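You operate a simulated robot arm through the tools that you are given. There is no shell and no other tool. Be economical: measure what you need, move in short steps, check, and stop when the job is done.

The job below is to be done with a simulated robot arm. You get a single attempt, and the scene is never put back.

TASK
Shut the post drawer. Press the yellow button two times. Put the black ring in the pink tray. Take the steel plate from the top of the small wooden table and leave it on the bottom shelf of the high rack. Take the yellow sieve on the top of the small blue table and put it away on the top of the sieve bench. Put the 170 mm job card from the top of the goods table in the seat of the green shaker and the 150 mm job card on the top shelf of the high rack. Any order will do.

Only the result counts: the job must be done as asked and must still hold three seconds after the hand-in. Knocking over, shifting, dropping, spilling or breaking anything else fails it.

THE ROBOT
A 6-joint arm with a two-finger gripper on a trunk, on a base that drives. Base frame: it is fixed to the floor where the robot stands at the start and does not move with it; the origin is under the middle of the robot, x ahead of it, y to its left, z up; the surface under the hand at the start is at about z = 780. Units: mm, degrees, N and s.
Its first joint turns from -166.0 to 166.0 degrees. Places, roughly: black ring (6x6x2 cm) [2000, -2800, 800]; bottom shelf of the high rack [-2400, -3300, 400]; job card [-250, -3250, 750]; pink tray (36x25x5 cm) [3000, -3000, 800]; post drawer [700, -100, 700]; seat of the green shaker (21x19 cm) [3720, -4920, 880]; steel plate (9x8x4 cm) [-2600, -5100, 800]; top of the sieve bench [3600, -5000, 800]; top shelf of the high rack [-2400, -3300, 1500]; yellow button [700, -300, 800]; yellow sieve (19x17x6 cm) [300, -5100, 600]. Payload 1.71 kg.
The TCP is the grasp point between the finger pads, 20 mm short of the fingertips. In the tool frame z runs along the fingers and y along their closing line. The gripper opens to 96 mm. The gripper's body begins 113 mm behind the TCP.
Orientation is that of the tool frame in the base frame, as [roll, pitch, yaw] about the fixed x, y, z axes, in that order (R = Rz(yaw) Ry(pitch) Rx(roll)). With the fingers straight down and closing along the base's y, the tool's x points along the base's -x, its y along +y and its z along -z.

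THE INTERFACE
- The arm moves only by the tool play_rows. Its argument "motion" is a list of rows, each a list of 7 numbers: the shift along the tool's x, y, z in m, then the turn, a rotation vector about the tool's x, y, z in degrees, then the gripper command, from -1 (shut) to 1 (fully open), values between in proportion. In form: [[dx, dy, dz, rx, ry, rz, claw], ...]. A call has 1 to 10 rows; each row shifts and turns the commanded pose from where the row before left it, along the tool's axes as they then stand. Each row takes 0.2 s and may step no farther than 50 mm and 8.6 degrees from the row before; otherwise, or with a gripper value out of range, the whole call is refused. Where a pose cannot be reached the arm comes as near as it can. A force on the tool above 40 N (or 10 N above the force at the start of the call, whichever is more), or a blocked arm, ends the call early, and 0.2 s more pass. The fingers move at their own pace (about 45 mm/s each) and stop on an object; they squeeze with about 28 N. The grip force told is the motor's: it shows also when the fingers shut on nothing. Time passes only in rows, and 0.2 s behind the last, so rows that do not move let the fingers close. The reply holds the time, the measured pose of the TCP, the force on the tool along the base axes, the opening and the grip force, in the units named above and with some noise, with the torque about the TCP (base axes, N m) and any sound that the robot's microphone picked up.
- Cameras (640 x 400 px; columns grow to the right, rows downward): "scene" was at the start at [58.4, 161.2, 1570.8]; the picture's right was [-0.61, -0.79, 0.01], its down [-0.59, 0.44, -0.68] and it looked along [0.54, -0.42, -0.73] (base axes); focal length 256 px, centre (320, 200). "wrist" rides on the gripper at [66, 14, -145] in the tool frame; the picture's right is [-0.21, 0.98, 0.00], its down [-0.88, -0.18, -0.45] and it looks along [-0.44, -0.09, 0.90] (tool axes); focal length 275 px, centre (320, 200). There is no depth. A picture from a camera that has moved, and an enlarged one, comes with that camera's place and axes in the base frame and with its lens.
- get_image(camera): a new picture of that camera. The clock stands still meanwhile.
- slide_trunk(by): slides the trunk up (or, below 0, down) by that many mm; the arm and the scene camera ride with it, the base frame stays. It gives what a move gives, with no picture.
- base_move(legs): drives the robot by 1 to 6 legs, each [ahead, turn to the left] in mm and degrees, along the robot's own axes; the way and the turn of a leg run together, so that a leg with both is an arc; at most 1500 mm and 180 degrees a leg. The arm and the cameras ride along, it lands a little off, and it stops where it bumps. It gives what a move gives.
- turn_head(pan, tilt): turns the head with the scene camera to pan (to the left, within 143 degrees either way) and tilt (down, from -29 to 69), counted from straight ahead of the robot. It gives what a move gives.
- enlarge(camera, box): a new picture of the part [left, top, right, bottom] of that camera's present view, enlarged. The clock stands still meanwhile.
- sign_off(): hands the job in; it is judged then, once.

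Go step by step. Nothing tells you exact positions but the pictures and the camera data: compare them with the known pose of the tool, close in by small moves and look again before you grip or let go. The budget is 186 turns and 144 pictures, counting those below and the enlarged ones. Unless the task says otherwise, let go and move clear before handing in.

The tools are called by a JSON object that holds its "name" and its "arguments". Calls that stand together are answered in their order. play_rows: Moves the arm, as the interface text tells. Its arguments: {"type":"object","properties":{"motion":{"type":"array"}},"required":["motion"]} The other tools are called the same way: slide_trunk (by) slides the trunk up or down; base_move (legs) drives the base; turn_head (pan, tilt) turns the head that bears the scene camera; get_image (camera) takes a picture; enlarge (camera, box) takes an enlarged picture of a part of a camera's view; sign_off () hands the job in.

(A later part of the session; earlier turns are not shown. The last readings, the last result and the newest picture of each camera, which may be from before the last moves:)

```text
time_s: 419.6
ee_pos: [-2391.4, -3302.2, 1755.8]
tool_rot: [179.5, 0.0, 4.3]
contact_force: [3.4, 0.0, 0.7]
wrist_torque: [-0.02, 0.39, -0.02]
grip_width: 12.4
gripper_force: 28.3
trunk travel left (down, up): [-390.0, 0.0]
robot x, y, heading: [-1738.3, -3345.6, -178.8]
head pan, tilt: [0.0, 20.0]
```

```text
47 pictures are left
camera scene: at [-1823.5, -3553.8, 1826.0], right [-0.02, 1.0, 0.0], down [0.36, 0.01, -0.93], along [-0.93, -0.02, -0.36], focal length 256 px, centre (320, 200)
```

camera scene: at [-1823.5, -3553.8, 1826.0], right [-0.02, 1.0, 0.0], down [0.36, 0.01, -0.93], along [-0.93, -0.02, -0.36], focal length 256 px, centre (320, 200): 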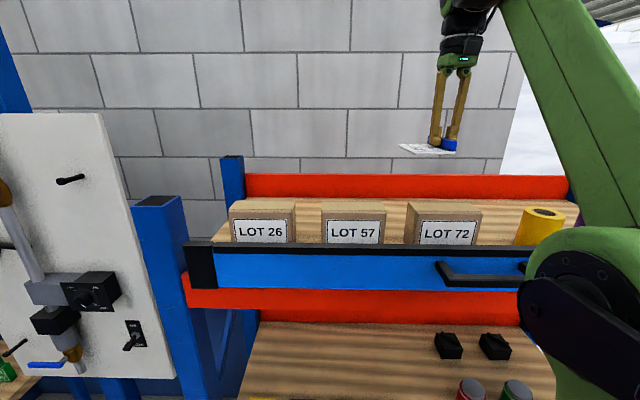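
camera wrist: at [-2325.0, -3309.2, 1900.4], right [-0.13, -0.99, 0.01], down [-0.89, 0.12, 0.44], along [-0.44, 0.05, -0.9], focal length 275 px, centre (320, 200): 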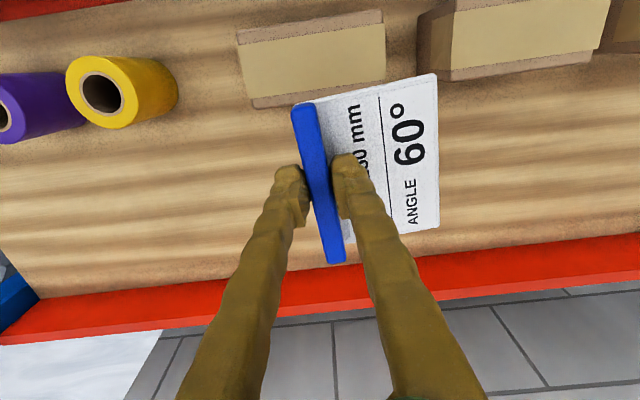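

There's a clear strip behind the boxes, x ≈ -2375..-2650. I'll go over it at x ≈ -2505 and lower.

{"name": "play_rows", "arguments": {"motion": [[-0.04, -0.006, 0, 0, 0, 0, -1], [-0.04, -0.006, 0, 0, 0, 0, -1], [-0.036, -0.006, 0, 0, 0, 0, -1], [0, 0, 0.04, 0, 0, 0, -1], [0, 0, 0.04, 0, 0, 0, -1], [0, 0, 0.04, 0, 0, 0, -1], [0, 0, 0, 0, 0, 0, -1]]}}

{"name": "get_image", "arguments": {"camera": "wrist"}}

{"name": "get_image", "arguments": {"camera": "scene"}}

```text
time_s: 421.4
ee_pos: [-2463.4, -3297.2, 1603.0]
tool_rot: [179.5, 0.1, 4.3]
contact_force: [-0.1, 0.0, -0.5]
wrist_torque: [0.01, 0.07, 0.0]
grip_width: 12.6
gripper_force: 28.3
out of reach, approached as far as the arm can: row 1, 2, 3
trunk travel left (down, up): [-390.0, 0.0]
robot x, y, heading: [-1737.3, -3339.7, -178.8]
head pan, tilt: [0.0, 20.0]
stopped in row 7: the arm was blocked; the commanded pose is now the measured one
```

```text
46 pictures are left
camera wrist: at [-2397.2, -3304.8, 1748.1], right [-0.13, -0.99, 0.01], down [-0.89, 0.12, 0.44], along [-0.44, 0.05, -0.9], focal length 275 px, centre (320, 200)
```

wrist: 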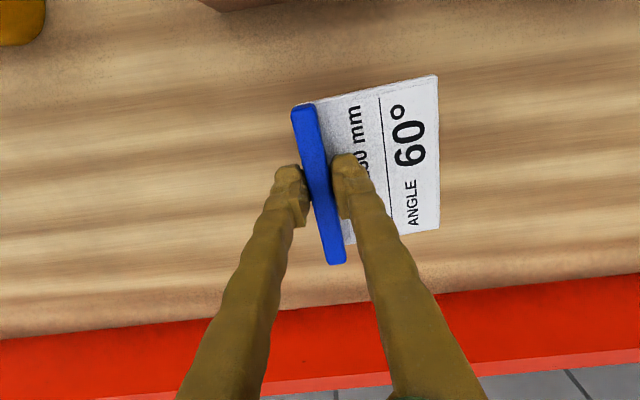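

```text
45 pictures are left
camera scene: at [-1784.9, -3552.9, 1827.7], right [-0.02, 1.0, 0.0], down [0.33, 0.01, -0.94], along [-0.94, -0.02, -0.33], focal length 256 px, centre (320, 200)
```

scene: 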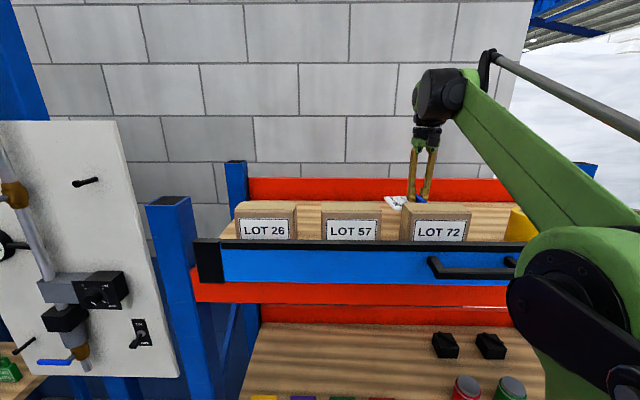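

The card is over the clear strip behind LOT 72, though the arm reported a block. I'll lower gently and watch.

{"name": "play_rows", "arguments": {"motion": [[-0.005, 0, 0.01, 0, 0, 0, -1], [0, 0, 0.01, 0, 0, 0, -1], [0, 0, 0.01, 0, 0, 0, -1], [0, 0, 0, 0, 0, 0, -1]]}}

{"name": "get_image", "arguments": {"camera": "scene"}}

```text
time_s: 422.6
ee_pos: [-2433.4, -3297.5, 1588.3]
tool_rot: [179.5, 1.4, 4.2]
contact_force: [0.4, 0.0, -0.8]
wrist_torque: [0.03, 0.12, 0.03]
grip_width: 12.5
gripper_force: 27.9
trunk travel left (down, up): [-390.0, 0.0]
robot x, y, heading: [-1739.3, -3341.4, -178.8]
head pan, tilt: [0.0, 20.0]
stopped in row 4: the arm was blocked; the commanded pose is now the measured one
```

```text
44 pictures are left
camera scene: at [-1788.9, -3553.4, 1827.6], right [-0.02, 1.0, 0.0], down [0.34, 0.01, -0.94], along [-0.94, -0.02, -0.34], focal length 256 px, centre (320, 200)
```

scene: 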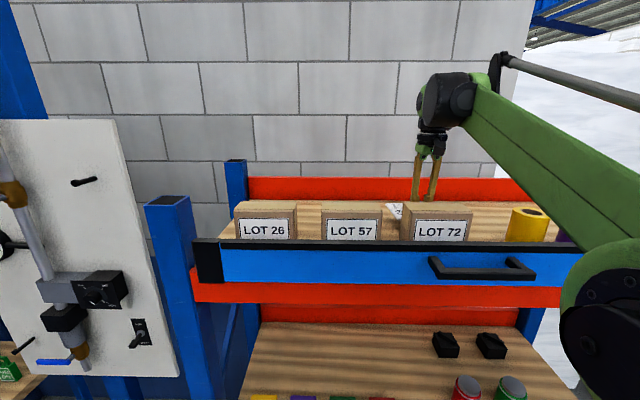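

The elbow is probably fouling the gate: too close a stance makes the forearm steep. I'll rise, rotate the card 85° so it leads toward -x, back the base off 100 mm, and come in with a straighter arm.

{"name": "play_rows", "arguments": {"motion": [[0, 0, -0.04, 0, 0.7, 0, -1], [0, 0, -0.04, 0, 0.7, 0, -1], [0, 0, -0.04, 0, 0, 0, -1], [0.02, 0, -0.04, 0, 0, 0, -1], [0.02, 0, 0, 0, 0, 0, -1], [0, 0, 0, 0, 0, 0, -1]]}}

{"name": "play_rows", "arguments": {"motion": [[0, 0, 0, 0, 0, 8.6, -1], [0, 0, 0, 0, 0, 8.6, -1], [0, 0, 0, 0, 0, 8.6, -1], [0, 0, 0, 0, 0, 8.6, -1], [0, 0, 0, 0, 0, 8.6, -1], [0, 0, 0, 0, 0, 8.6, -1], [0, 0, 0, 0, 0, 8.6, -1], [0, 0, 0, 0, 0, 8.6, -1], [0, 0, 0, 0, 0, 8.6, -1], [0, 0, 0, 0, 0, 8.6, -1]]}}

{"name": "base_move", "arguments": {"legs": [[-100, 0]]}}

{"name": "get_image", "arguments": {"camera": "wrist"}}

{"name": "get_image", "arguments": {"camera": "scene"}}

```text
time_s: 424.0
ee_pos: [-2439.7, -3294.8, 1731.6]
tool_rot: [179.4, -1.4, 4.4]
contact_force: [-0.3, 0.3, -1.5]
wrist_torque: [0.0, -0.08, 0.03]
grip_width: 12.5
gripper_force: 27.6
trunk travel left (down, up): [-390.0, 0.0]
robot x, y, heading: [-1740.5, -3341.7, -178.8]
head pan, tilt: [0.0, 20.0]
```

```text
time_s: 426.4
ee_pos: [-2421.8, -3293.9, 1738.5]
tool_rot: [-179.3, -0.6, -81.7]
contact_force: [3.5, 0.7, 0.9]
wrist_torque: [-0.03, 0.42, 0.0]
grip_width: 12.6
gripper_force: 27.5
trunk travel left (down, up): [-390.0, 0.0]
robot x, y, heading: [-1739.6, -3344.0, -178.6]
head pan, tilt: [0.0, 20.0]
stopped in row 10: the arm was blocked; the commanded pose is now the measured one
```

```text
time_s: 427.7
ee_pos: [-2316.8, -3292.3, 1740.9]
tool_rot: [-179.4, -0.6, -81.7]
contact_force: [3.0, -0.7, 0.1]
wrist_torque: [0.01, 0.4, 0.02]
grip_width: 12.9
gripper_force: 28.0
trunk travel left (down, up): [-390.0, 0.0]
robot x, y, heading: [-1639.7, -3339.7, -178.6]
head pan, tilt: [0.0, 20.0]
```

```text
43 pictures are left
camera wrist: at [-2322.7, -3357.6, 1885.8], right [-1.0, 0.06, -0.01], down [0.05, 0.9, 0.44], along [0.04, 0.44, -0.9], focal length 275 px, centre (320, 200)
```

wrist: 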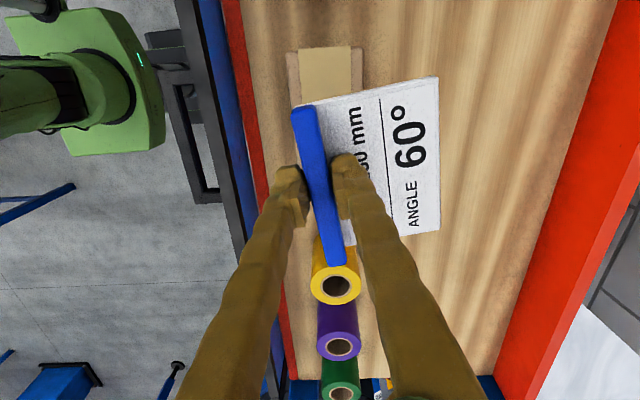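

```text
42 pictures are left
camera scene: at [-1709.3, -3551.3, 1826.8], right [-0.02, 1.0, 0.0], down [0.35, 0.01, -0.94], along [-0.94, -0.02, -0.35], focal length 256 px, centre (320, 200)
```

scene: 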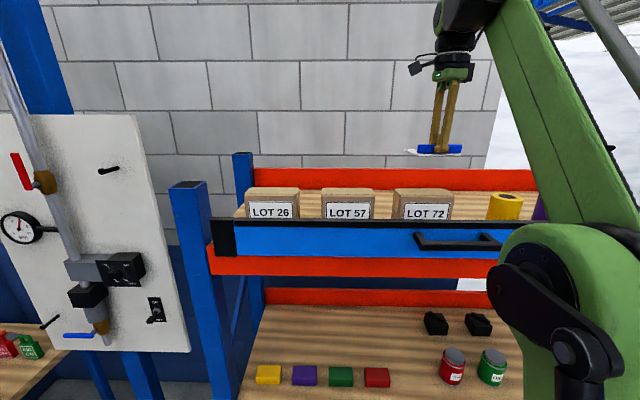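

The strip behind the boxes (x -2380..-2630) is clearly visible now. I'll lower to z ≈ 1660 and move back-left so the bar is just behind the boxes and rolls.

{"name": "play_rows", "arguments": {"motion": [[0, 0, 0.027, 0, 0, 0, -1], [0, 0, 0.027, 0, 0, 0, -1], [0, 0, 0.024, 0, 0, 0, -1], [-0.03, 0.018, 0, 0, 0, 0, -1], [-0.03, 0.018, 0, 0, 0, 0, -1], [-0.03, 0.018, 0, 0, 0, 0, -1], [-0.03, 0.018, 0, 0, 0, 0, -1], [0, 0, 0, 0, 0, 0, -1]]}}

{"name": "get_image", "arguments": {"camera": "wrist"}}

{"name": "get_image", "arguments": {"camera": "scene"}}

```text
time_s: 429.7
ee_pos: [-2406.8, -3185.8, 1658.3]
tool_rot: [-179.3, -0.6, -81.5]
contact_force: [3.6, 0.6, 1.2]
wrist_torque: [-0.05, 0.45, -0.01]
grip_width: 12.7
gripper_force: 28.2
trunk travel left (down, up): [-390.0, 0.0]
robot x, y, heading: [-1644.7, -3340.5, -178.8]
head pan, tilt: [0.0, 20.0]
stopped in row 8: the arm was blocked; the commanded pose is now the measured one
```

```text
41 pictures are left
camera wrist: at [-2413.5, -3250.9, 1804.2], right [-1.0, 0.06, -0.01], down [0.05, 0.9, 0.44], along [0.04, 0.44, -0.9], focal length 275 px, centre (320, 200)
```

wrist: 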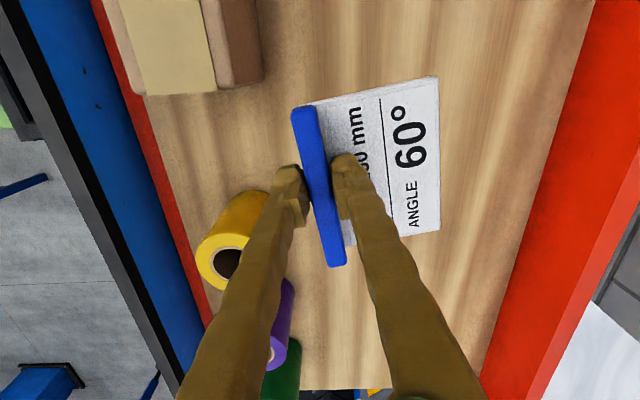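

```text
40 pictures are left
camera scene: at [-1722.3, -3551.8, 1826.0], right [-0.02, 1.0, 0.0], down [0.36, 0.01, -0.93], along [-0.93, -0.02, -0.36], focal length 256 px, centre (320, 200)
```

scene: 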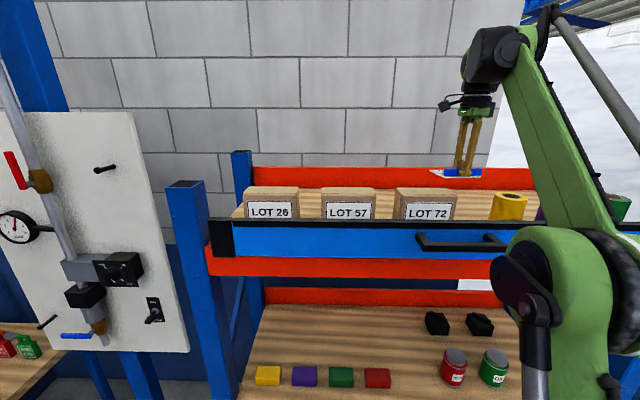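

The card is clear behind the boxes and rolls. I'll descend in steps.

{"name": "play_rows", "arguments": {"motion": [[0, 0.002, 0.012, 0, 0, 0, -1], [0, 0.002, 0.012, 0, 0, 0, -1], [0, 0.002, 0.012, 0, 0, 0, -1], [0, 0.002, 0.012, 0, 0, 0, -1], [0, 0, 0.012, 0, 0, 0, -1]]}}

{"name": "get_image", "arguments": {"camera": "wrist"}}

{"name": "get_image", "arguments": {"camera": "scene"}}

```text
time_s: 430.9
ee_pos: [-2417.9, -3187.2, 1595.4]
tool_rot: [-179.2, -0.6, -81.6]
contact_force: [0.0, 0.2, -0.2]
wrist_torque: [0.0, 0.07, -0.03]
grip_width: 12.7
gripper_force: 27.7
trunk travel left (down, up): [-390.0, 0.0]
robot x, y, heading: [-1642.6, -3341.9, -178.8]
head pan, tilt: [0.0, 20.0]
```

```text
39 pictures are left
camera wrist: at [-2425.2, -3252.5, 1740.0], right [-1.0, 0.06, -0.02], down [0.05, 0.9, 0.44], along [0.04, 0.44, -0.9], focal length 275 px, centre (320, 200)
```

wrist: 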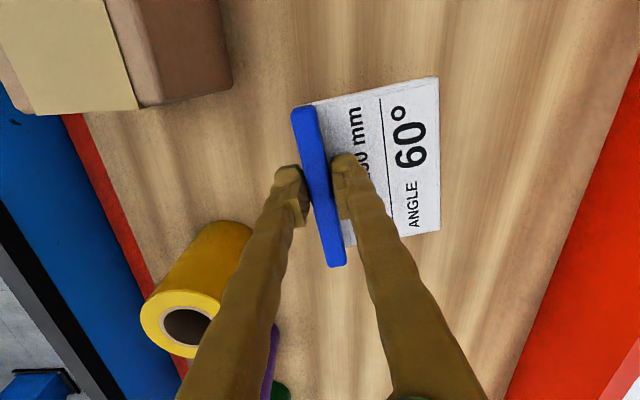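

```text
38 pictures are left
camera scene: at [-1689.5, -3550.8, 1827.6], right [-0.02, 1.0, 0.0], down [0.34, 0.01, -0.94], along [-0.94, -0.02, -0.34], focal length 256 px, centre (320, 200)
```

scene: 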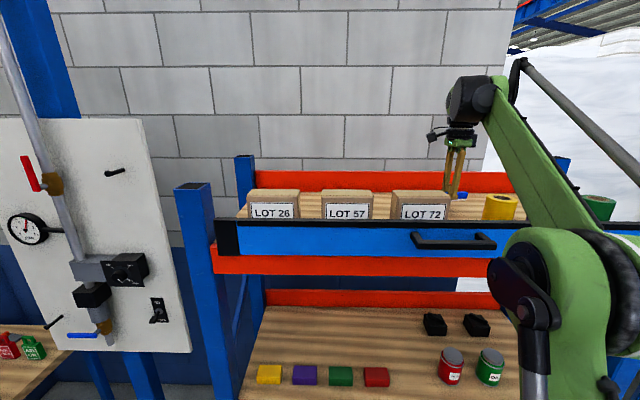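

{"name": "play_rows", "arguments": {"motion": [[0, 0, 0.01, 0, 0, 0, -1], [0, 0, 0.01, 0, 0, 0, -1], [0, 0, 0.01, 0, 0, 0, -1], [0, 0, 0.005, 0, 0, 0, -1], [0, 0, 0, 0, 0, 0, -1]]}}

{"name": "get_image", "arguments": {"camera": "scene"}}

```text
time_s: 432.1
ee_pos: [-2392.5, -3187.8, 1573.6]
tool_rot: [180.0, -0.5, -81.5]
contact_force: [1.1, 0.5, 0.4]
wrist_torque: [0.01, 0.1, -0.03]
grip_width: 12.6
gripper_force: 28.4
trunk travel left (down, up): [-390.0, 0.0]
robot x, y, heading: [-1642.5, -3340.6, -178.6]
head pan, tilt: [0.0, 20.0]
```

```text
37 pictures are left
camera scene: at [-1694.6, -3551.2, 1827.4], right [-0.02, 1.0, 0.0], down [0.34, 0.01, -0.94], along [-0.94, -0.02, -0.34], focal length 256 px, centre (320, 200)
```

scene: 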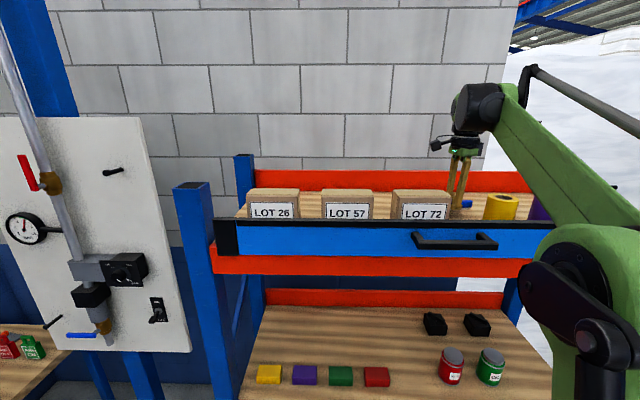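

The body leans back, so the forearm is resting on the gate. I'll lift off, tilt the tool 15° so the wrist stays nearer to me, back off 92 mm and come in with a straighter arm.

{"name": "play_rows", "arguments": {"motion": [[0, 0, -0.03, 0, 0, 0, -1], [0, 0, -0.035, 0, 0, 0, -1], [0, 0, -0.03, 0, 0, 0, -1], [0, 0, 0, -5, 0, 0, -1], [0, 0, 0, -5, 0, 0, -1], [0, 0, 0, -5, 0, 0, -1], [0, 0, 0, 0, 0, 0, -1]]}}

{"name": "base_move", "arguments": {"legs": [[-92, 0]]}}

{"name": "get_image", "arguments": {"camera": "scene"}}

```text
time_s: 433.7
ee_pos: [-2431.1, -3187.6, 1649.4]
tool_rot: [166.0, -0.7, -81.5]
contact_force: [-2.4, -0.6, -1.6]
wrist_torque: [0.0, -0.37, 0.0]
grip_width: 12.9
gripper_force: 28.1
trunk travel left (down, up): [-390.0, 0.0]
robot x, y, heading: [-1640.4, -3337.4, -178.4]
head pan, tilt: [0.0, 20.0]
```

```text
time_s: 435.0
ee_pos: [-2319.2, -3184.1, 1659.3]
tool_rot: [165.5, -0.6, -81.7]
contact_force: [1.1, -1.2, 0.1]
wrist_torque: [0.02, 0.03, 0.02]
grip_width: 12.6
gripper_force: 28.5
trunk travel left (down, up): [-390.0, 0.0]
robot x, y, heading: [-1549.9, -3337.5, -178.3]
head pan, tilt: [0.0, 20.0]
```

```text
36 pictures are left
camera scene: at [-1634.6, -3549.6, 1826.2], right [-0.02, 1.0, 0.0], down [0.36, 0.01, -0.93], along [-0.93, -0.02, -0.36], focal length 256 px, centre (320, 200)
```

scene: 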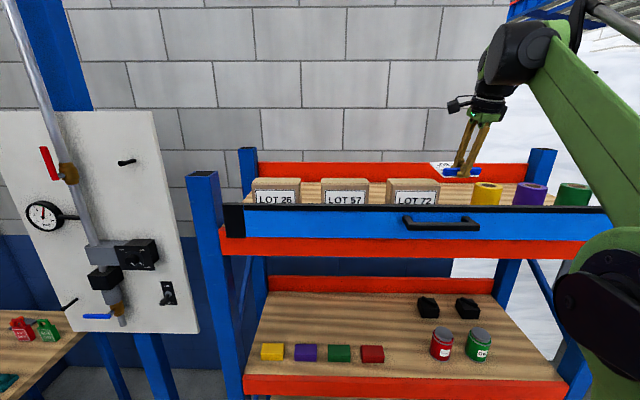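

The lean is gone and the gate hasn't moved. I'll go forward over the strip, then start down.

{"name": "play_rows", "arguments": {"motion": [[-0.0049, 0.0318, 0.0085, 0, 0, 0, -1], [-0.0049, 0.0318, 0.0085, 0, 0, 0, -1], [-0.0049, 0.0318, 0.0085, 0, 0, 0, -1], [-0.0015, 0.01, 0.0025, 0, 0, 0, -1], [-0.0015, 0.003, 0.0267, 0, 0, 0, -1], [-0.0015, 0.003, 0.0267, 0, 0, 0, -1], [0, 0, 0, 0, 0, 0, -1]]}}

{"name": "get_image", "arguments": {"camera": "scene"}}

{"name": "get_image", "arguments": {"camera": "wrist"}}

```text
time_s: 436.6
ee_pos: [-2421.0, -3184.7, 1613.7]
tool_rot: [164.7, -0.5, -81.8]
contact_force: [-0.1, 0.5, -0.4]
wrist_torque: [-0.02, 0.02, 0.02]
grip_width: 12.7
gripper_force: 28.2
out of reach, approached as far as the arm can: row 3, 4
trunk travel left (down, up): [-390.0, 0.0]
robot x, y, heading: [-1547.0, -3336.3, -178.8]
head pan, tilt: [0.0, 20.0]
```

```text
35 pictures are left
camera scene: at [-1635.4, -3549.1, 1826.2], right [-0.02, 1.0, 0.0], down [0.36, 0.01, -0.93], along [-0.93, -0.02, -0.36], focal length 256 px, centre (320, 200)
```

scene: 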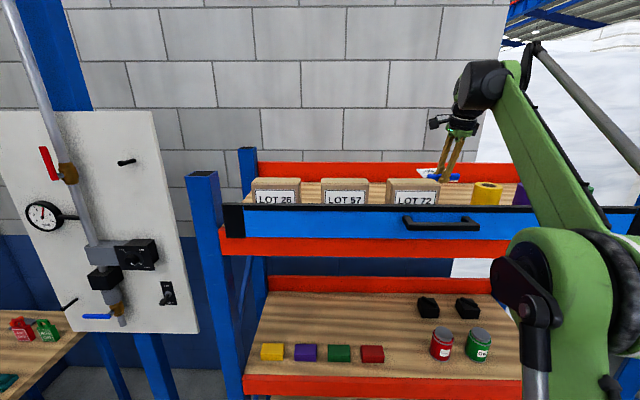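

```text
34 pictures are left
camera wrist: at [-2386.1, -3244.2, 1757.9], right [-0.96, 0.07, 0.26], down [0.16, 0.91, 0.37], along [-0.21, 0.4, -0.89], focal length 275 px, centre (320, 200)
```

wrist: 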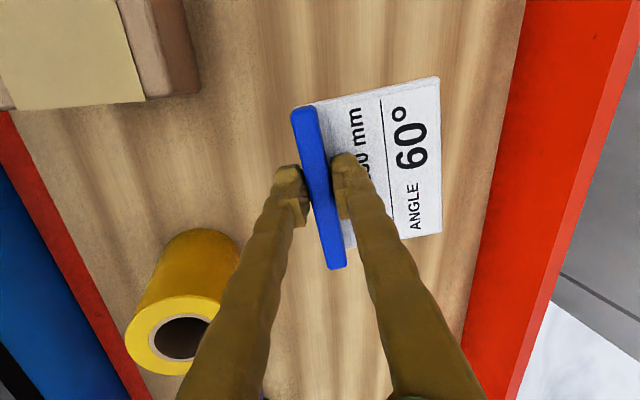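

No lean this time. I'll continue down and slightly deeper.

{"name": "play_rows", "arguments": {"motion": [[-0.001, 0.003, 0.015, 0, 0, 0, -1], [-0.001, 0.003, 0.015, 0, 0, 0, -1], [-0.001, 0.003, 0.015, 0, 0, 0, -1], [0, 0, 0, 0, 0, 0, -1]]}}

{"name": "get_image", "arguments": {"camera": "scene"}}

```text
time_s: 437.6
ee_pos: [-2440.9, -3185.1, 1572.5]
tool_rot: [164.8, -0.5, -81.7]
contact_force: [0.3, -0.6, -0.4]
wrist_torque: [0.01, 0.0, 0.01]
grip_width: 12.8
gripper_force: 27.9
trunk travel left (down, up): [-390.0, 0.0]
robot x, y, heading: [-1551.8, -3335.2, -178.5]
head pan, tilt: [0.0, 20.0]
```

```text
33 pictures are left
camera scene: at [-1636.2, -3549.4, 1826.1], right [-0.02, 1.0, 0.0], down [0.36, 0.01, -0.93], along [-0.93, -0.02, -0.36], focal length 256 px, centre (320, 200)
```

scene: 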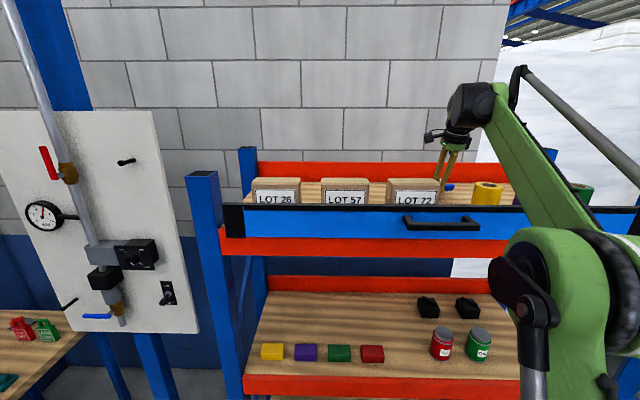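

{"name": "play_rows", "arguments": {"motion": [[0, 0.0003, 0.0063, 0, 0, 0, -1], [0, 0.0003, 0.0063, 0, 0, 0, -1], [0, 0.0003, 0.0063, 0, 0, 0, -1], [0, 0, 0, 0, 0, 0, -1]]}}

{"name": "play_rows", "arguments": {"motion": [[0, 0.0003, 0.004, 0, 0, 0, -1], [0, 0.0003, 0.004, 0, 0, 0, -1], [0, 0, 0, 0, 0, 0, -1]]}}

{"name": "get_image", "arguments": {"camera": "scene"}}

```text
time_s: 438.6
ee_pos: [-2446.7, -3186.8, 1553.8]
tool_rot: [164.7, -0.5, -81.7]
contact_force: [0.3, 0.9, -0.7]
wrist_torque: [0.02, 0.02, 0.0]
grip_width: 12.7
gripper_force: 28.1
trunk travel left (down, up): [-390.0, 0.0]
robot x, y, heading: [-1546.8, -3337.5, -178.5]
head pan, tilt: [0.0, 20.0]
```

```text
time_s: 439.4
ee_pos: [-2449.0, -3185.9, 1546.6]
tool_rot: [164.8, -0.5, -81.7]
contact_force: [0.7, 0.2, 0.8]
wrist_torque: [-0.06, 0.01, -0.04]
grip_width: 12.7
gripper_force: 28.1
trunk travel left (down, up): [-390.0, 0.0]
robot x, y, heading: [-1549.4, -3336.6, -178.9]
head pan, tilt: [0.0, 20.0]
```

```text
32 pictures are left
camera scene: at [-1636.3, -3549.4, 1826.1], right [-0.02, 1.0, 0.0], down [0.36, 0.01, -0.93], along [-0.93, -0.02, -0.36], focal length 256 px, centre (320, 200)
```

scene: 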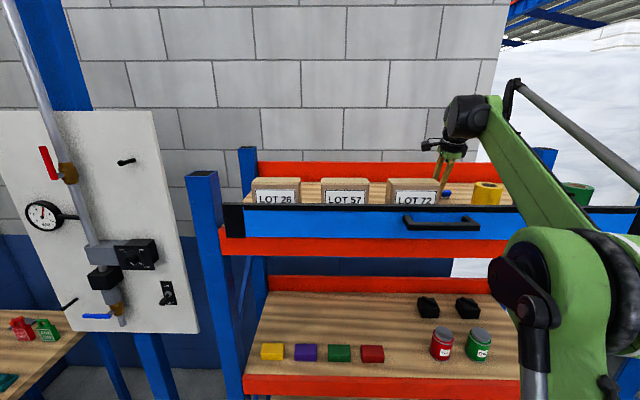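

{"name": "play_rows", "arguments": {"motion": [[0, 0, 0.003, 0, 0, 0, -1], [0, 0, 0.003, 0, 0, 0, -1], [0, 0, 0, 0, 0, 0, -1]]}}

{"name": "play_rows", "arguments": {"motion": [[0, 0, 0.0025, 0, 0, 0, -1], [0, 0, 0.0025, 0, 0, 0, -1], [0, 0, 0, 0, 0, 0, -1]]}}

```text
time_s: 440.0
ee_pos: [-2418.2, -3187.9, 1561.4]
tool_rot: [163.5, -0.3, -81.8]
contact_force: [1.6, -0.1, 0.3]
wrist_torque: [0.05, 0.14, -0.02]
grip_width: 12.5
gripper_force: 27.9
trunk travel left (down, up): [-390.0, 0.0]
robot x, y, heading: [-1550.1, -3336.8, -178.6]
head pan, tilt: [0.0, 20.0]
stopped in row 2: the force on the tool passed its limit at 45 N (the readings are from after the stop); the commanded pose is now the measured one
```

```text
time_s: 440.8
ee_pos: [-2428.4, -3187.2, 1551.4]
tool_rot: [163.6, -0.5, -81.6]
contact_force: [0.5, 0.1, 0.0]
wrist_torque: [-0.01, 0.07, 0.02]
grip_width: 13.1
gripper_force: 28.2
trunk travel left (down, up): [-390.0, 0.0]
robot x, y, heading: [-1552.5, -3335.6, -178.6]
head pan, tilt: [0.0, 20.0]
```

The bar touched the shelf at TCP z ≈ 1544. I'll settle back to just above that, check, and release.

{"name": "play_rows", "arguments": {"motion": [[-0.001, 0.005, 0.0035, 0, 0, 0, -1], [-0.001, 0.005, 0.003, 0, 0, 0, -1], [0, 0, 0, 0, 0, 0, -1]]}}

{"name": "get_image", "arguments": {"camera": "wrist"}}

```text
time_s: 441.6
ee_pos: [-2441.1, -3186.0, 1547.3]
tool_rot: [163.9, -0.4, -81.7]
contact_force: [-1.3, 0.1, -1.1]
wrist_torque: [0.01, -0.04, 0.02]
grip_width: 12.9
gripper_force: 28.5
trunk travel left (down, up): [-390.0, 0.0]
robot x, y, heading: [-1547.8, -3340.8, -178.5]
head pan, tilt: [0.0, 20.0]
```

```text
31 pictures are left
camera wrist: at [-2404.9, -3246.0, 1690.4], right [-0.96, 0.07, 0.27], down [0.17, 0.91, 0.37], along [-0.22, 0.4, -0.89], focal length 275 px, centre (320, 200)
```

wrist: 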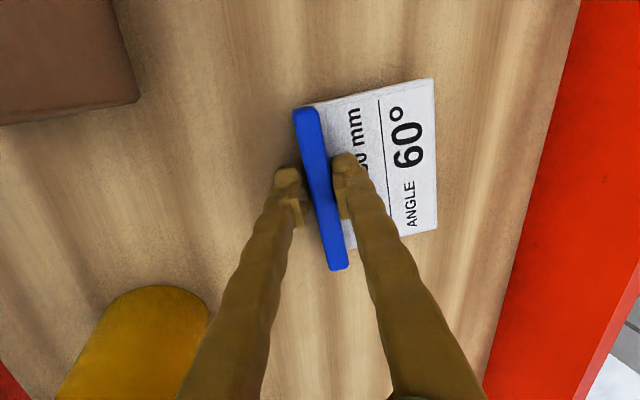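

{"name": "play_rows", "arguments": {"motion": [[0, -0.0005, 0.002, 0, 0, 0, -1], [0, 0, 0, 0, 0, 0, -0.4], [0, 0, 0, 0, 0, 0, -0.3], [0, 0, 0, 0, 0, 0, -0.3], [0, 0.004, -0.0145, 0, 0, 0, -0.3], [0, 0.0078, -0.029, 0, 0, 0, -0.3], [0, 0.0078, -0.029, 0, 0, 0, -0.3]]}}

{"name": "get_image", "arguments": {"camera": "wrist"}}

```text
time_s: 443.2
ee_pos: [-2441.0, -3185.7, 1619.9]
tool_rot: [163.8, -0.3, -81.7]
contact_force: [0.7, -0.3, -0.6]
wrist_torque: [0.0, 0.03, 0.02]
grip_width: 33.7
gripper_force: 0.1
trunk travel left (down, up): [-390.0, 0.0]
robot x, y, heading: [-1552.2, -3338.9, -178.5]
head pan, tilt: [0.0, 20.0]
```

```text
30 pictures are left
camera wrist: at [-2404.4, -3246.4, 1762.7], right [-0.96, 0.07, 0.27], down [0.17, 0.91, 0.37], along [-0.22, 0.4, -0.89], focal length 275 px, centre (320, 200)
```

wrist: 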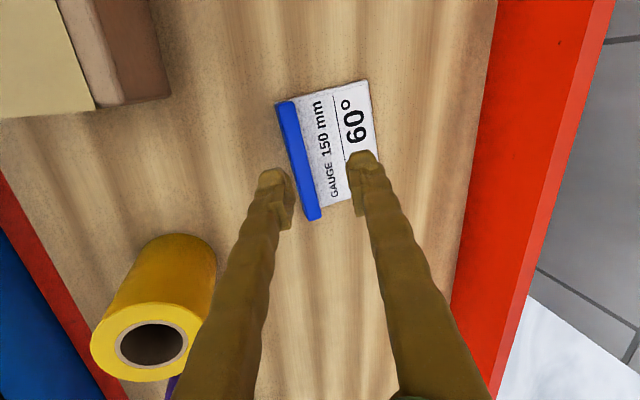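

The card lies flat on the top shelf. I'll back the hand out over the boxes, then reverse away.

{"name": "play_rows", "arguments": {"motion": [[0.005, -0.029, -0.024, 0, 0, 0, -0.3], [0.005, -0.029, -0.024, 0, 0, 0, -0.3], [0.005, -0.029, -0.024, 0, 0, 0, -0.3], [0.005, -0.029, -0.024, 0, 0, 0, -0.3], [0.004, -0.028, -0.007, 0, 0, 0, -0.3], [0.004, -0.028, -0.007, 0, 0, 0, -0.3], [0, 0, 0, 0, 0, 0, -0.3]]}}

{"name": "base_move", "arguments": {"legs": [[-400, 0]]}}

{"name": "get_image", "arguments": {"camera": "scene"}}

```text
time_s: 444.8
ee_pos: [-2242.0, -3184.7, 1678.0]
tool_rot: [163.8, -0.5, -81.7]
contact_force: [0.0, 0.3, 0.4]
wrist_torque: [-0.05, -0.01, -0.01]
grip_width: 33.8
gripper_force: 0.1
trunk travel left (down, up): [-390.0, 0.0]
robot x, y, heading: [-1550.6, -3339.6, -178.8]
head pan, tilt: [0.0, 20.0]
```

```text
time_s: 448.0
ee_pos: [-1842.4, -3174.9, 1678.0]
tool_rot: [163.8, -0.3, -81.6]
contact_force: [-0.2, 0.4, -0.5]
wrist_torque: [-0.01, 0.01, 0.01]
grip_width: 33.5
gripper_force: 0.1
trunk travel left (down, up): [-390.0, 0.0]
robot x, y, heading: [-1154.9, -3326.7, -178.4]
head pan, tilt: [0.0, 20.0]
```

```text
29 pictures are left
camera scene: at [-1236.3, -3540.0, 1826.1], right [-0.03, 1.0, 0.0], down [0.36, 0.01, -0.93], along [-0.93, -0.02, -0.36], focal length 256 px, centre (320, 200)
```

scene: 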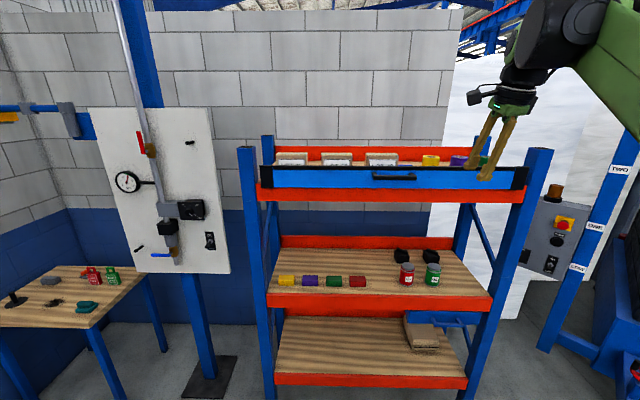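

Nothing shifted on the rack. Next is the steel plate; I'll restore the wrist, lower the arm and trunk, and drive toward the small wooden table.

{"name": "play_rows", "arguments": {"motion": [[0, 0, 0, 8, 0, 0, 0], [0, 0, 0, 8, 0, -2, 0.5], [0, -0.04, 0, 0, 0, -8.5, 1], [0, 0, 0.03, 0, 0, -8.6, 1], [0, 0, 0.03, 0, 0, -8.6, 1], [0, 0, 0.03, 0, 0, -8.6, 1], [0, 0, 0.03, 0, 0, -8.6, 1], [0, 0, 0.03, 0, 0, -8.6, 1], [0, 0, 0.03, 0, 0, -8.6, 1], [0, 0, 0.03, 0, 0, -8.6, 1]]}}

{"name": "play_rows", "arguments": {"motion": [[0.03, 0, 0.035, 0, 0, -8.6, 1], [0.03, 0, 0.035, 0, 0, -4, 1], [0.03, 0, 0.035, 0, 0, 0, 1], [0.03, 0, 0.035, 0, 0, 0, 1], [0.03, 0, 0.035, 0, 0, 0, 1], [0, 0, 0.045, 0, 0, 0, 1], [0, 0, 0.045, 0, 0, 0, 1]]}}

{"name": "slide_trunk", "arguments": {"by": -215}}

{"name": "base_move", "arguments": {"legs": [[0, 88.4], [885, 0], [885, 0], [0, -90]]}}

{"name": "turn_head", "arguments": {"pan": 0, "tilt": 30}}

{"name": "get_image", "arguments": {"camera": "scene"}}

```text
time_s: 450.4
ee_pos: [-1788.2, -3170.0, 1475.1]
tool_rot: [179.6, 0.9, -10.7]
contact_force: [2.9, 0.4, 1.9]
wrist_torque: [-0.02, 0.37, -0.01]
grip_width: 95.9
gripper_force: 0.1
trunk travel left (down, up): [-390.0, 0.0]
robot x, y, heading: [-1148.5, -3328.9, -178.3]
head pan, tilt: [0.0, 20.0]
stopped in row 10: the arm was blocked; the commanded pose is now the measured one
```

```text
time_s: 452.0
ee_pos: [-1663.6, -3175.4, 1198.1]
tool_rot: [179.8, -0.1, 2.0]
contact_force: [0.8, 0.6, 1.2]
wrist_torque: [-0.06, 0.11, 0.03]
grip_width: 96.0
gripper_force: 0.1
trunk travel left (down, up): [-390.0, 0.0]
robot x, y, heading: [-1147.8, -3328.0, -178.5]
head pan, tilt: [0.0, 20.0]
```

```text
time_s: 454.3
ee_pos: [-1635.9, -3173.6, 997.1]
tool_rot: [179.8, 1.2, 1.9]
contact_force: [0.1, 1.0, 0.2]
wrist_torque: [0.06, -0.02, -0.02]
grip_width: 96.0
gripper_force: 0.0
trunk travel left (down, up): [-175.0, 215.0]
robot x, y, heading: [-1152.1, -3326.6, -178.4]
head pan, tilt: [0.0, 20.0]
```

```text
time_s: 470.8
ee_pos: [-1318.8, -5383.3, 1000.3]
tool_rot: [179.9, 1.7, 90.0]
contact_force: [0.2, -0.3, 0.8]
wrist_torque: [0.03, 0.01, 0.03]
grip_width: 96.3
gripper_force: 0.0
trunk travel left (down, up): [-175.0, 215.0]
robot x, y, heading: [-1150.2, -4923.0, -90.6]
head pan, tilt: [0.0, 20.0]
stopped in leg 3: the force on the tool passed its limit at 143 N (the readings are from after the stop); the commanded pose is now the measured one
```

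```text
time_s: 471.5
ee_pos: [-1318.9, -5379.4, 1003.9]
tool_rot: [179.8, 1.9, 89.9]
contact_force: [0.7, -0.5, 0.1]
wrist_torque: [-0.02, 0.04, 0.0]
grip_width: 95.6
gripper_force: 0.1
trunk travel left (down, up): [-175.0, 215.0]
robot x, y, heading: [-1151.3, -4921.0, -90.6]
head pan, tilt: [0.0, 30.0]
```

```text
28 pictures are left
camera scene: at [-942.3, -5008.9, 1595.1], right [-1.0, 0.01, 0.0], down [0.0, 0.51, -0.86], along [-0.01, -0.86, -0.51], focal length 256 px, centre (320, 200)
```

scene: 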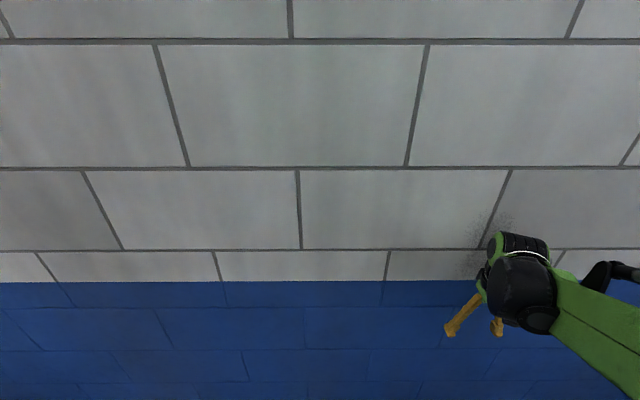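

The hand bumped the wall at y ≈ -5430 (nothing else there). I'll pull the arm in, turn to face -x and look at the wooden table.

{"name": "play_rows", "arguments": {"motion": [[0.045, 0, 0, 0, 1.9, 0, 1], [0.045, 0.03, 0, 0, 0, 0, 1], [0, 0.045, 0, 0, 0, 0, 1], [0, 0.045, 0, 0, 0, 0, 1], [0, 0.04, 0, 0, 0, 0, 1]]}}

{"name": "base_move", "arguments": {"legs": [[0, -89.4], [250, 0]]}}

{"name": "turn_head", "arguments": {"pan": 0, "tilt": 30}}

{"name": "get_image", "arguments": {"camera": "scene"}}

```text
refused: row 2 steps farther than a row can; nothing moved
```

```text
time_s: 479.6
ee_pos: [-1862.0, -4752.3, 1002.8]
tool_rot: [179.8, 1.8, -0.3]
contact_force: [-0.5, -0.3, -0.6]
wrist_torque: [-0.02, 0.03, 0.02]
grip_width: 96.1
gripper_force: 0.1
trunk travel left (down, up): [-175.0, 215.0]
robot x, y, heading: [-1408.0, -4917.9, 179.7]
head pan, tilt: [0.0, 30.0]
```

```text
time_s: 480.2
ee_pos: [-1857.5, -4752.0, 1004.9]
tool_rot: [179.8, 2.2, -0.3]
contact_force: [-2.0, 0.2, -0.4]
wrist_torque: [-0.04, -0.35, 0.0]
grip_width: 96.1
gripper_force: 0.0
trunk travel left (down, up): [-175.0, 215.0]
robot x, y, heading: [-1403.1, -4921.3, 179.8]
head pan, tilt: [0.0, 30.0]
```

```text
27 pictures are left
camera scene: at [-1497.5, -5128.0, 1594.7], right [0.01, 1.0, 0.0], down [0.52, 0.0, -0.86], along [-0.86, 0.01, -0.52], focal length 256 px, centre (320, 200)
```

scene: 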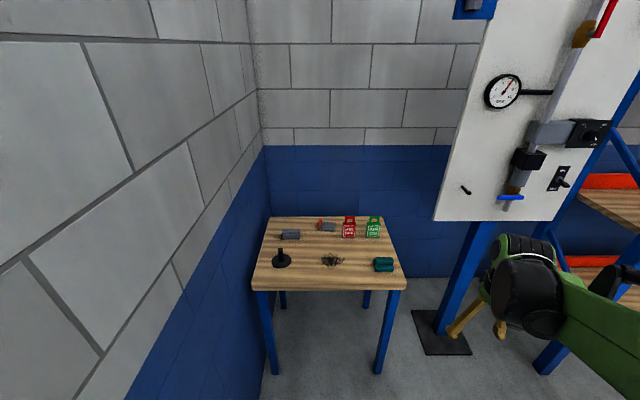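

Turned safely. I'll zoom on the table to find the steel plate.

{"name": "enlarge", "arguments": {"camera": "scene", "box": [245, 200, 415, 300]}}

```text
3.76 times, centred on (330, 250) of scene
camera zoom: at [-1497.5, -5128.0, 1594.7], right [0.01, 1.0, 0.0], down [0.52, 0.0, -0.86], along [-0.86, 0.01, -0.52], focal length 962 px, centre (282, 12)
```

zoom: 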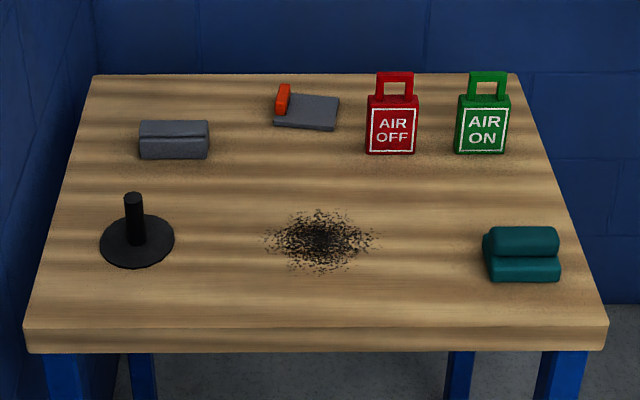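

The plate with the orange grip bar at about [-2576, -5080] is the steel plate. I'll bring the arm across to y ≈ -5085, drive 360 mm closer and look from the wrist.

{"name": "play_rows", "arguments": {"motion": [[0, 0.047, 0, 0, 2.2, 0, 1], [0, 0.047, 0, 0, 0, 0, 1], [0, 0.047, 0, 0, 0, 0, 1], [0, 0.047, 0, 0, 0, 0, 1], [0, 0.047, 0, 0, 0, 0, 1], [0, 0.047, 0, 0, 0, 0, 1], [0, 0.047, 0, 0, 0, 0, 1]]}}

{"name": "base_move", "arguments": {"legs": [[360, 0]]}}

{"name": "play_rows", "arguments": {"motion": [[-0.04, 0, 0, 0, 0, 0, 1], [-0.04, 0, 0, 0, 0, 0, 1], [-0.04, 0, 0, 0, 0, 0, 1], [-0.04, 0, 0, 0, 0, 0, 1], [0, 0, 0, 0, -8, 0, 1], [0, 0, 0, 0, -8, 0, 1], [0, 0, 0, 0, -8, 0, 1], [0, 0, 0, 0, -8, 0, 1], [0, 0, 0, 0, 0, 0, 1]]}}

{"name": "get_image", "arguments": {"camera": "wrist"}}

```text
time_s: 481.9
ee_pos: [-1847.8, -5080.9, 1007.1]
tool_rot: [179.7, 0.4, -0.2]
contact_force: [-0.3, 0.3, -0.2]
wrist_torque: [-0.02, -0.01, -0.02]
grip_width: 96.1
gripper_force: 0.0
trunk travel left (down, up): [-175.0, 215.0]
robot x, y, heading: [-1405.7, -4916.5, 179.7]
head pan, tilt: [0.0, 30.0]
```

```text
time_s: 484.8
ee_pos: [-2207.1, -5078.8, 1007.2]
tool_rot: [179.8, 0.4, -0.1]
contact_force: [0.6, -0.4, 0.5]
wrist_torque: [-0.05, 0.04, -0.03]
grip_width: 96.0
gripper_force: 0.1
trunk travel left (down, up): [-175.0, 215.0]
robot x, y, heading: [-1761.4, -4916.6, 179.7]
head pan, tilt: [0.0, 30.0]
```

```text
time_s: 486.8
ee_pos: [-2351.2, -5078.2, 1017.6]
tool_rot: [179.6, 33.4, -0.4]
contact_force: [-0.4, 0.6, 0.5]
wrist_torque: [-0.03, 0.02, 0.0]
grip_width: 95.9
gripper_force: 0.1
trunk travel left (down, up): [-175.0, 215.0]
robot x, y, heading: [-1763.1, -4919.8, 179.7]
head pan, tilt: [0.0, 30.0]
```

```text
25 pictures are left
camera wrist: at [-2217.5, -5092.1, 1102.3], right [-0.17, -0.98, 0.12], down [-0.49, 0.19, 0.85], along [-0.86, 0.09, -0.51], focal length 275 px, centre (320, 200)
```

wrist: 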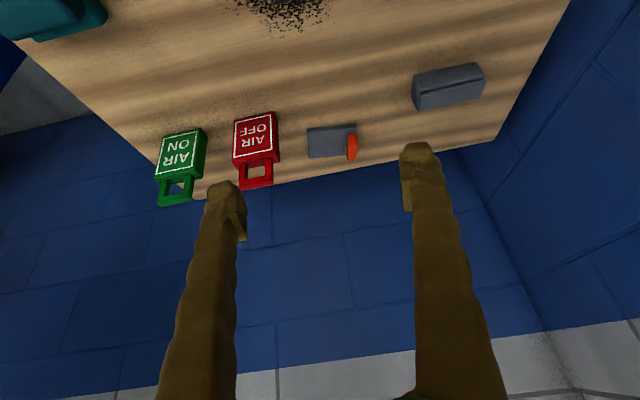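

The orange bar is at about [-2574, -5115, 800]. I'll tilt the tool to 40° (so it can later reach under the rack's middle shelf) and hover near it.

{"name": "play_rows", "arguments": {"motion": [[0, 0, 0, 0, -7, 0, 0.3], [-0.0132, 0.0062, 0.0413, 0, 0, 0, 0], [-0.0132, 0.0062, 0.0413, 0, 0, 0, 0], [-0.0132, 0.0062, 0.0413, 0, 0, 0, 0], [-0.0132, 0.0062, 0.0413, 0, 0, 0, 0], [-0.0132, 0.0062, 0.0413, 0, 0, 0, 0], [-0.0132, 0.0062, 0.0413, 0, 0, 0, 0], [0, 0, 0, 0, 0, 0, 0]]}}

{"name": "get_image", "arguments": {"camera": "wrist"}}

{"name": "enlarge", "arguments": {"camera": "scene", "box": [220, 190, 420, 330]}}

```text
time_s: 488.6
ee_pos: [-2572.5, -5116.5, 879.2]
tool_rot: [179.6, 40.3, -0.3]
contact_force: [-0.7, 0.6, -0.8]
wrist_torque: [0.02, -0.01, 0.02]
grip_width: 47.9
gripper_force: 0.0
trunk travel left (down, up): [-175.0, 215.0]
robot x, y, heading: [-1763.5, -4918.5, 179.6]
head pan, tilt: [0.0, 30.0]
```

```text
24 pictures are left
camera wrist: at [-2429.3, -5129.7, 947.8], right [-0.16, -0.98, 0.14], down [-0.38, 0.19, 0.9], along [-0.91, 0.09, -0.4], focal length 275 px, centre (320, 200)
```

wrist: 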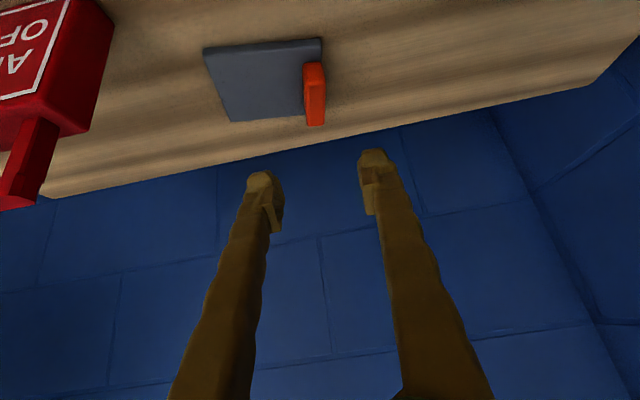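

```text
2.86 times, centred on (320, 260) of scene
camera zoom: at [-1850.5, -5126.7, 1595.0], right [0.01, 1.0, 0.0], down [0.51, 0.0, -0.86], along [-0.86, 0.0, -0.51], focal length 730 px, centre (320, 29)
```

zoom: 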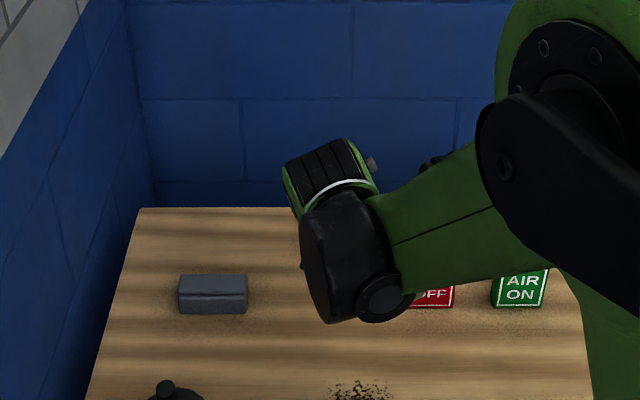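

Bar centre is at about [-2578, -5121]. I'll descend to z ≈ 817 and close.

{"name": "play_rows", "arguments": {"motion": [[0.0178, 0.002, 0.0255, 0, 0, 0, 0], [0.0118, 0.002, 0.017, 0, 0, 0, 0], [0.006, 0, 0.0085, 0, 0, 0, 0], [0, 0, 0, 0, 0, 0, 0]]}}

{"name": "get_image", "arguments": {"camera": "wrist"}}

```text
time_s: 489.6
ee_pos: [-2578.6, -5118.8, 818.3]
tool_rot: [179.7, 40.3, -0.2]
contact_force: [-0.5, -0.4, 0.2]
wrist_torque: [0.01, 0.05, 0.01]
grip_width: 48.2
gripper_force: 0.1
trunk travel left (down, up): [-175.0, 215.0]
robot x, y, heading: [-1762.5, -4915.1, 179.7]
head pan, tilt: [0.0, 30.0]
```

```text
22 pictures are left
camera wrist: at [-2435.0, -5133.4, 886.6], right [-0.16, -0.98, 0.14], down [-0.38, 0.19, 0.91], along [-0.91, 0.09, -0.4], focal length 275 px, centre (320, 200)
```

wrist: 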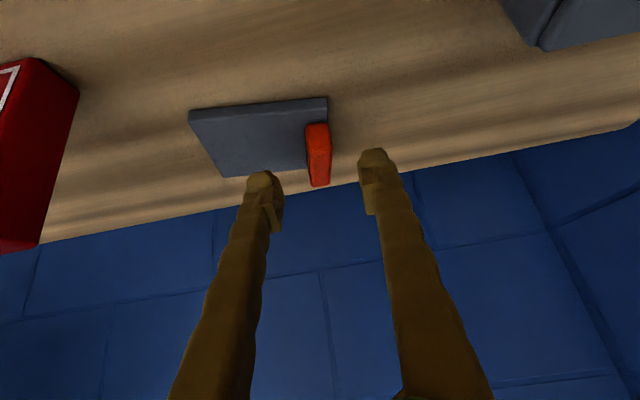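

The bar top is at z ≈ 808, so I need to be a touch lower and nearer. I'll adjust and close.

{"name": "play_rows", "arguments": {"motion": [[0.0087, 0.001, -0.002, 0, 0, 0, 0], [0, 0, 0, 0, 0, 0, -0.3], [0, 0, 0, 0, 0, 0, -0.6], [0, 0, 0, 0, 0, 0, -0.8], [0, 0, 0, 0, 0, 0, -1], [0, 0, 0, 0, 0, 0, -1]]}}

{"name": "get_image", "arguments": {"camera": "wrist"}}

```text
time_s: 491.0
ee_pos: [-2570.3, -5121.1, 814.4]
tool_rot: [179.7, 40.3, -0.3]
contact_force: [1.4, -0.2, -0.7]
wrist_torque: [0.03, -0.01, -0.01]
grip_width: 0.0
gripper_force: 28.3
trunk travel left (down, up): [-175.0, 215.0]
robot x, y, heading: [-1763.5, -4912.9, 179.8]
head pan, tilt: [0.0, 30.0]
```

```text
21 pictures are left
camera wrist: at [-2426.8, -5134.6, 882.5], right [-0.16, -0.98, 0.14], down [-0.38, 0.19, 0.91], along [-0.91, 0.09, -0.4], focal length 275 px, centre (320, 200)
```

wrist: 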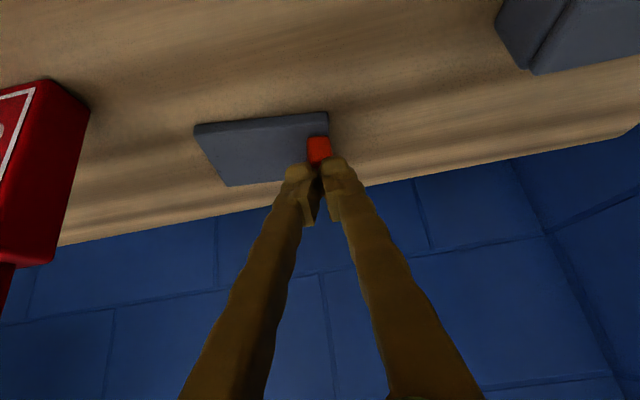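

The fingers closed above the bar. Triangulating two views puts the bar at about [-2598, -5120], top z ≈ 791. I'll open, advance 25 mm along the tool and check.

{"name": "play_rows", "arguments": {"motion": [[0, 0, 0, 0, 0, 0, -0.2], [0, 0, 0, 0, 0, 0, 0], [0, 0, 0, 0, 0, 0, 0], [0, 0, 0.012, 0, 0, 0, 0], [0, 0, 0.008, 0, 0, 0, 0], [0, 0, 0.005, 0, 0, 0, 0], [0, 0, 0, 0, 0, 0, 0]]}}

{"name": "get_image", "arguments": {"camera": "wrist"}}

```text
time_s: 492.6
ee_pos: [-2586.8, -5121.2, 795.3]
tool_rot: [179.8, 40.3, -0.2]
contact_force: [-0.2, -0.3, 0.4]
wrist_torque: [0.03, -0.01, 0.0]
grip_width: 48.2
gripper_force: 0.0
trunk travel left (down, up): [-175.0, 215.0]
robot x, y, heading: [-1764.5, -4918.5, 179.7]
head pan, tilt: [0.0, 30.0]
```

```text
20 pictures are left
camera wrist: at [-2443.1, -5135.1, 863.5], right [-0.16, -0.98, 0.14], down [-0.38, 0.19, 0.91], along [-0.91, 0.09, -0.4], focal length 275 px, centre (320, 200)
```

wrist: 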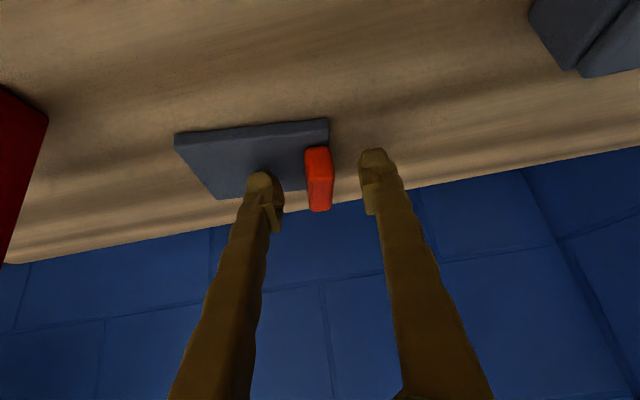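

Now the tips straddle the bar. Closing.

{"name": "play_rows", "arguments": {"motion": [[0, 0, 0, 0, 0, 0, -0.3], [0, 0, 0, 0, 0, 0, -0.6], [0, 0, 0, 0, 0, 0, -0.8], [0, 0, 0, 0, 0, 0, -1], [0, 0, 0, 0, 0, 0, -1]]}}

```text
time_s: 493.8
ee_pos: [-2587.3, -5121.0, 795.4]
tool_rot: [179.7, 40.4, -0.3]
contact_force: [-0.7, -0.7, -0.2]
wrist_torque: [-0.09, -0.02, -0.1]
grip_width: 15.0
gripper_force: 28.1
trunk travel left (down, up): [-175.0, 215.0]
robot x, y, heading: [-1763.1, -4918.0, 179.5]
head pan, tilt: [0.0, 30.0]
```

Gripped at 15 mm. I'll lift vertically and check.

{"name": "play_rows", "arguments": {"motion": [[-0.0065, 0, -0.0076, 0, 0, 0, -1], [-0.013, 0, -0.0152, 0, 0, 0, -1], [-0.0194, 0, -0.0228, 0, 0, 0, -1], [-0.0194, 0, -0.0228, 0, 0, 0, -1], [-0.0194, 0, -0.0228, 0, 0, 0, -1], [-0.0194, 0, -0.0228, 0, 0, 0, -1], [0, 0, 0, 0, 0, 0, -1]]}}

{"name": "get_image", "arguments": {"camera": "wrist"}}

```text
time_s: 495.4
ee_pos: [-2586.8, -5122.2, 944.4]
tool_rot: [179.7, 40.3, -0.2]
contact_force: [0.0, -0.1, -3.6]
wrist_torque: [-0.09, -0.03, 0.01]
grip_width: 15.0
gripper_force: 28.5
trunk travel left (down, up): [-175.0, 215.0]
robot x, y, heading: [-1762.9, -4919.7, 179.7]
head pan, tilt: [0.0, 30.0]
```

```text
19 pictures are left
camera wrist: at [-2443.6, -5135.1, 1012.9], right [-0.16, -0.98, 0.14], down [-0.38, 0.19, 0.91], along [-0.91, 0.09, -0.4], focal length 275 px, centre (320, 200)
```

wrist: 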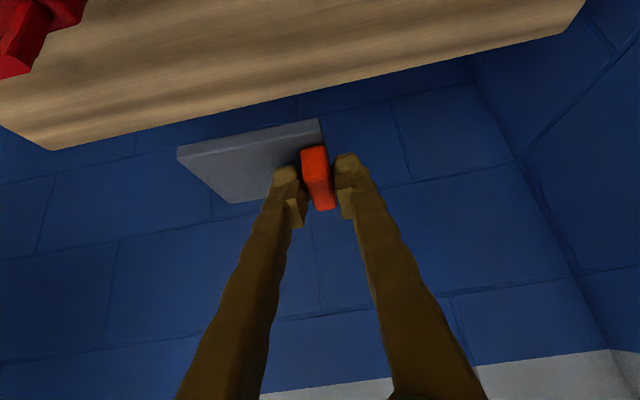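

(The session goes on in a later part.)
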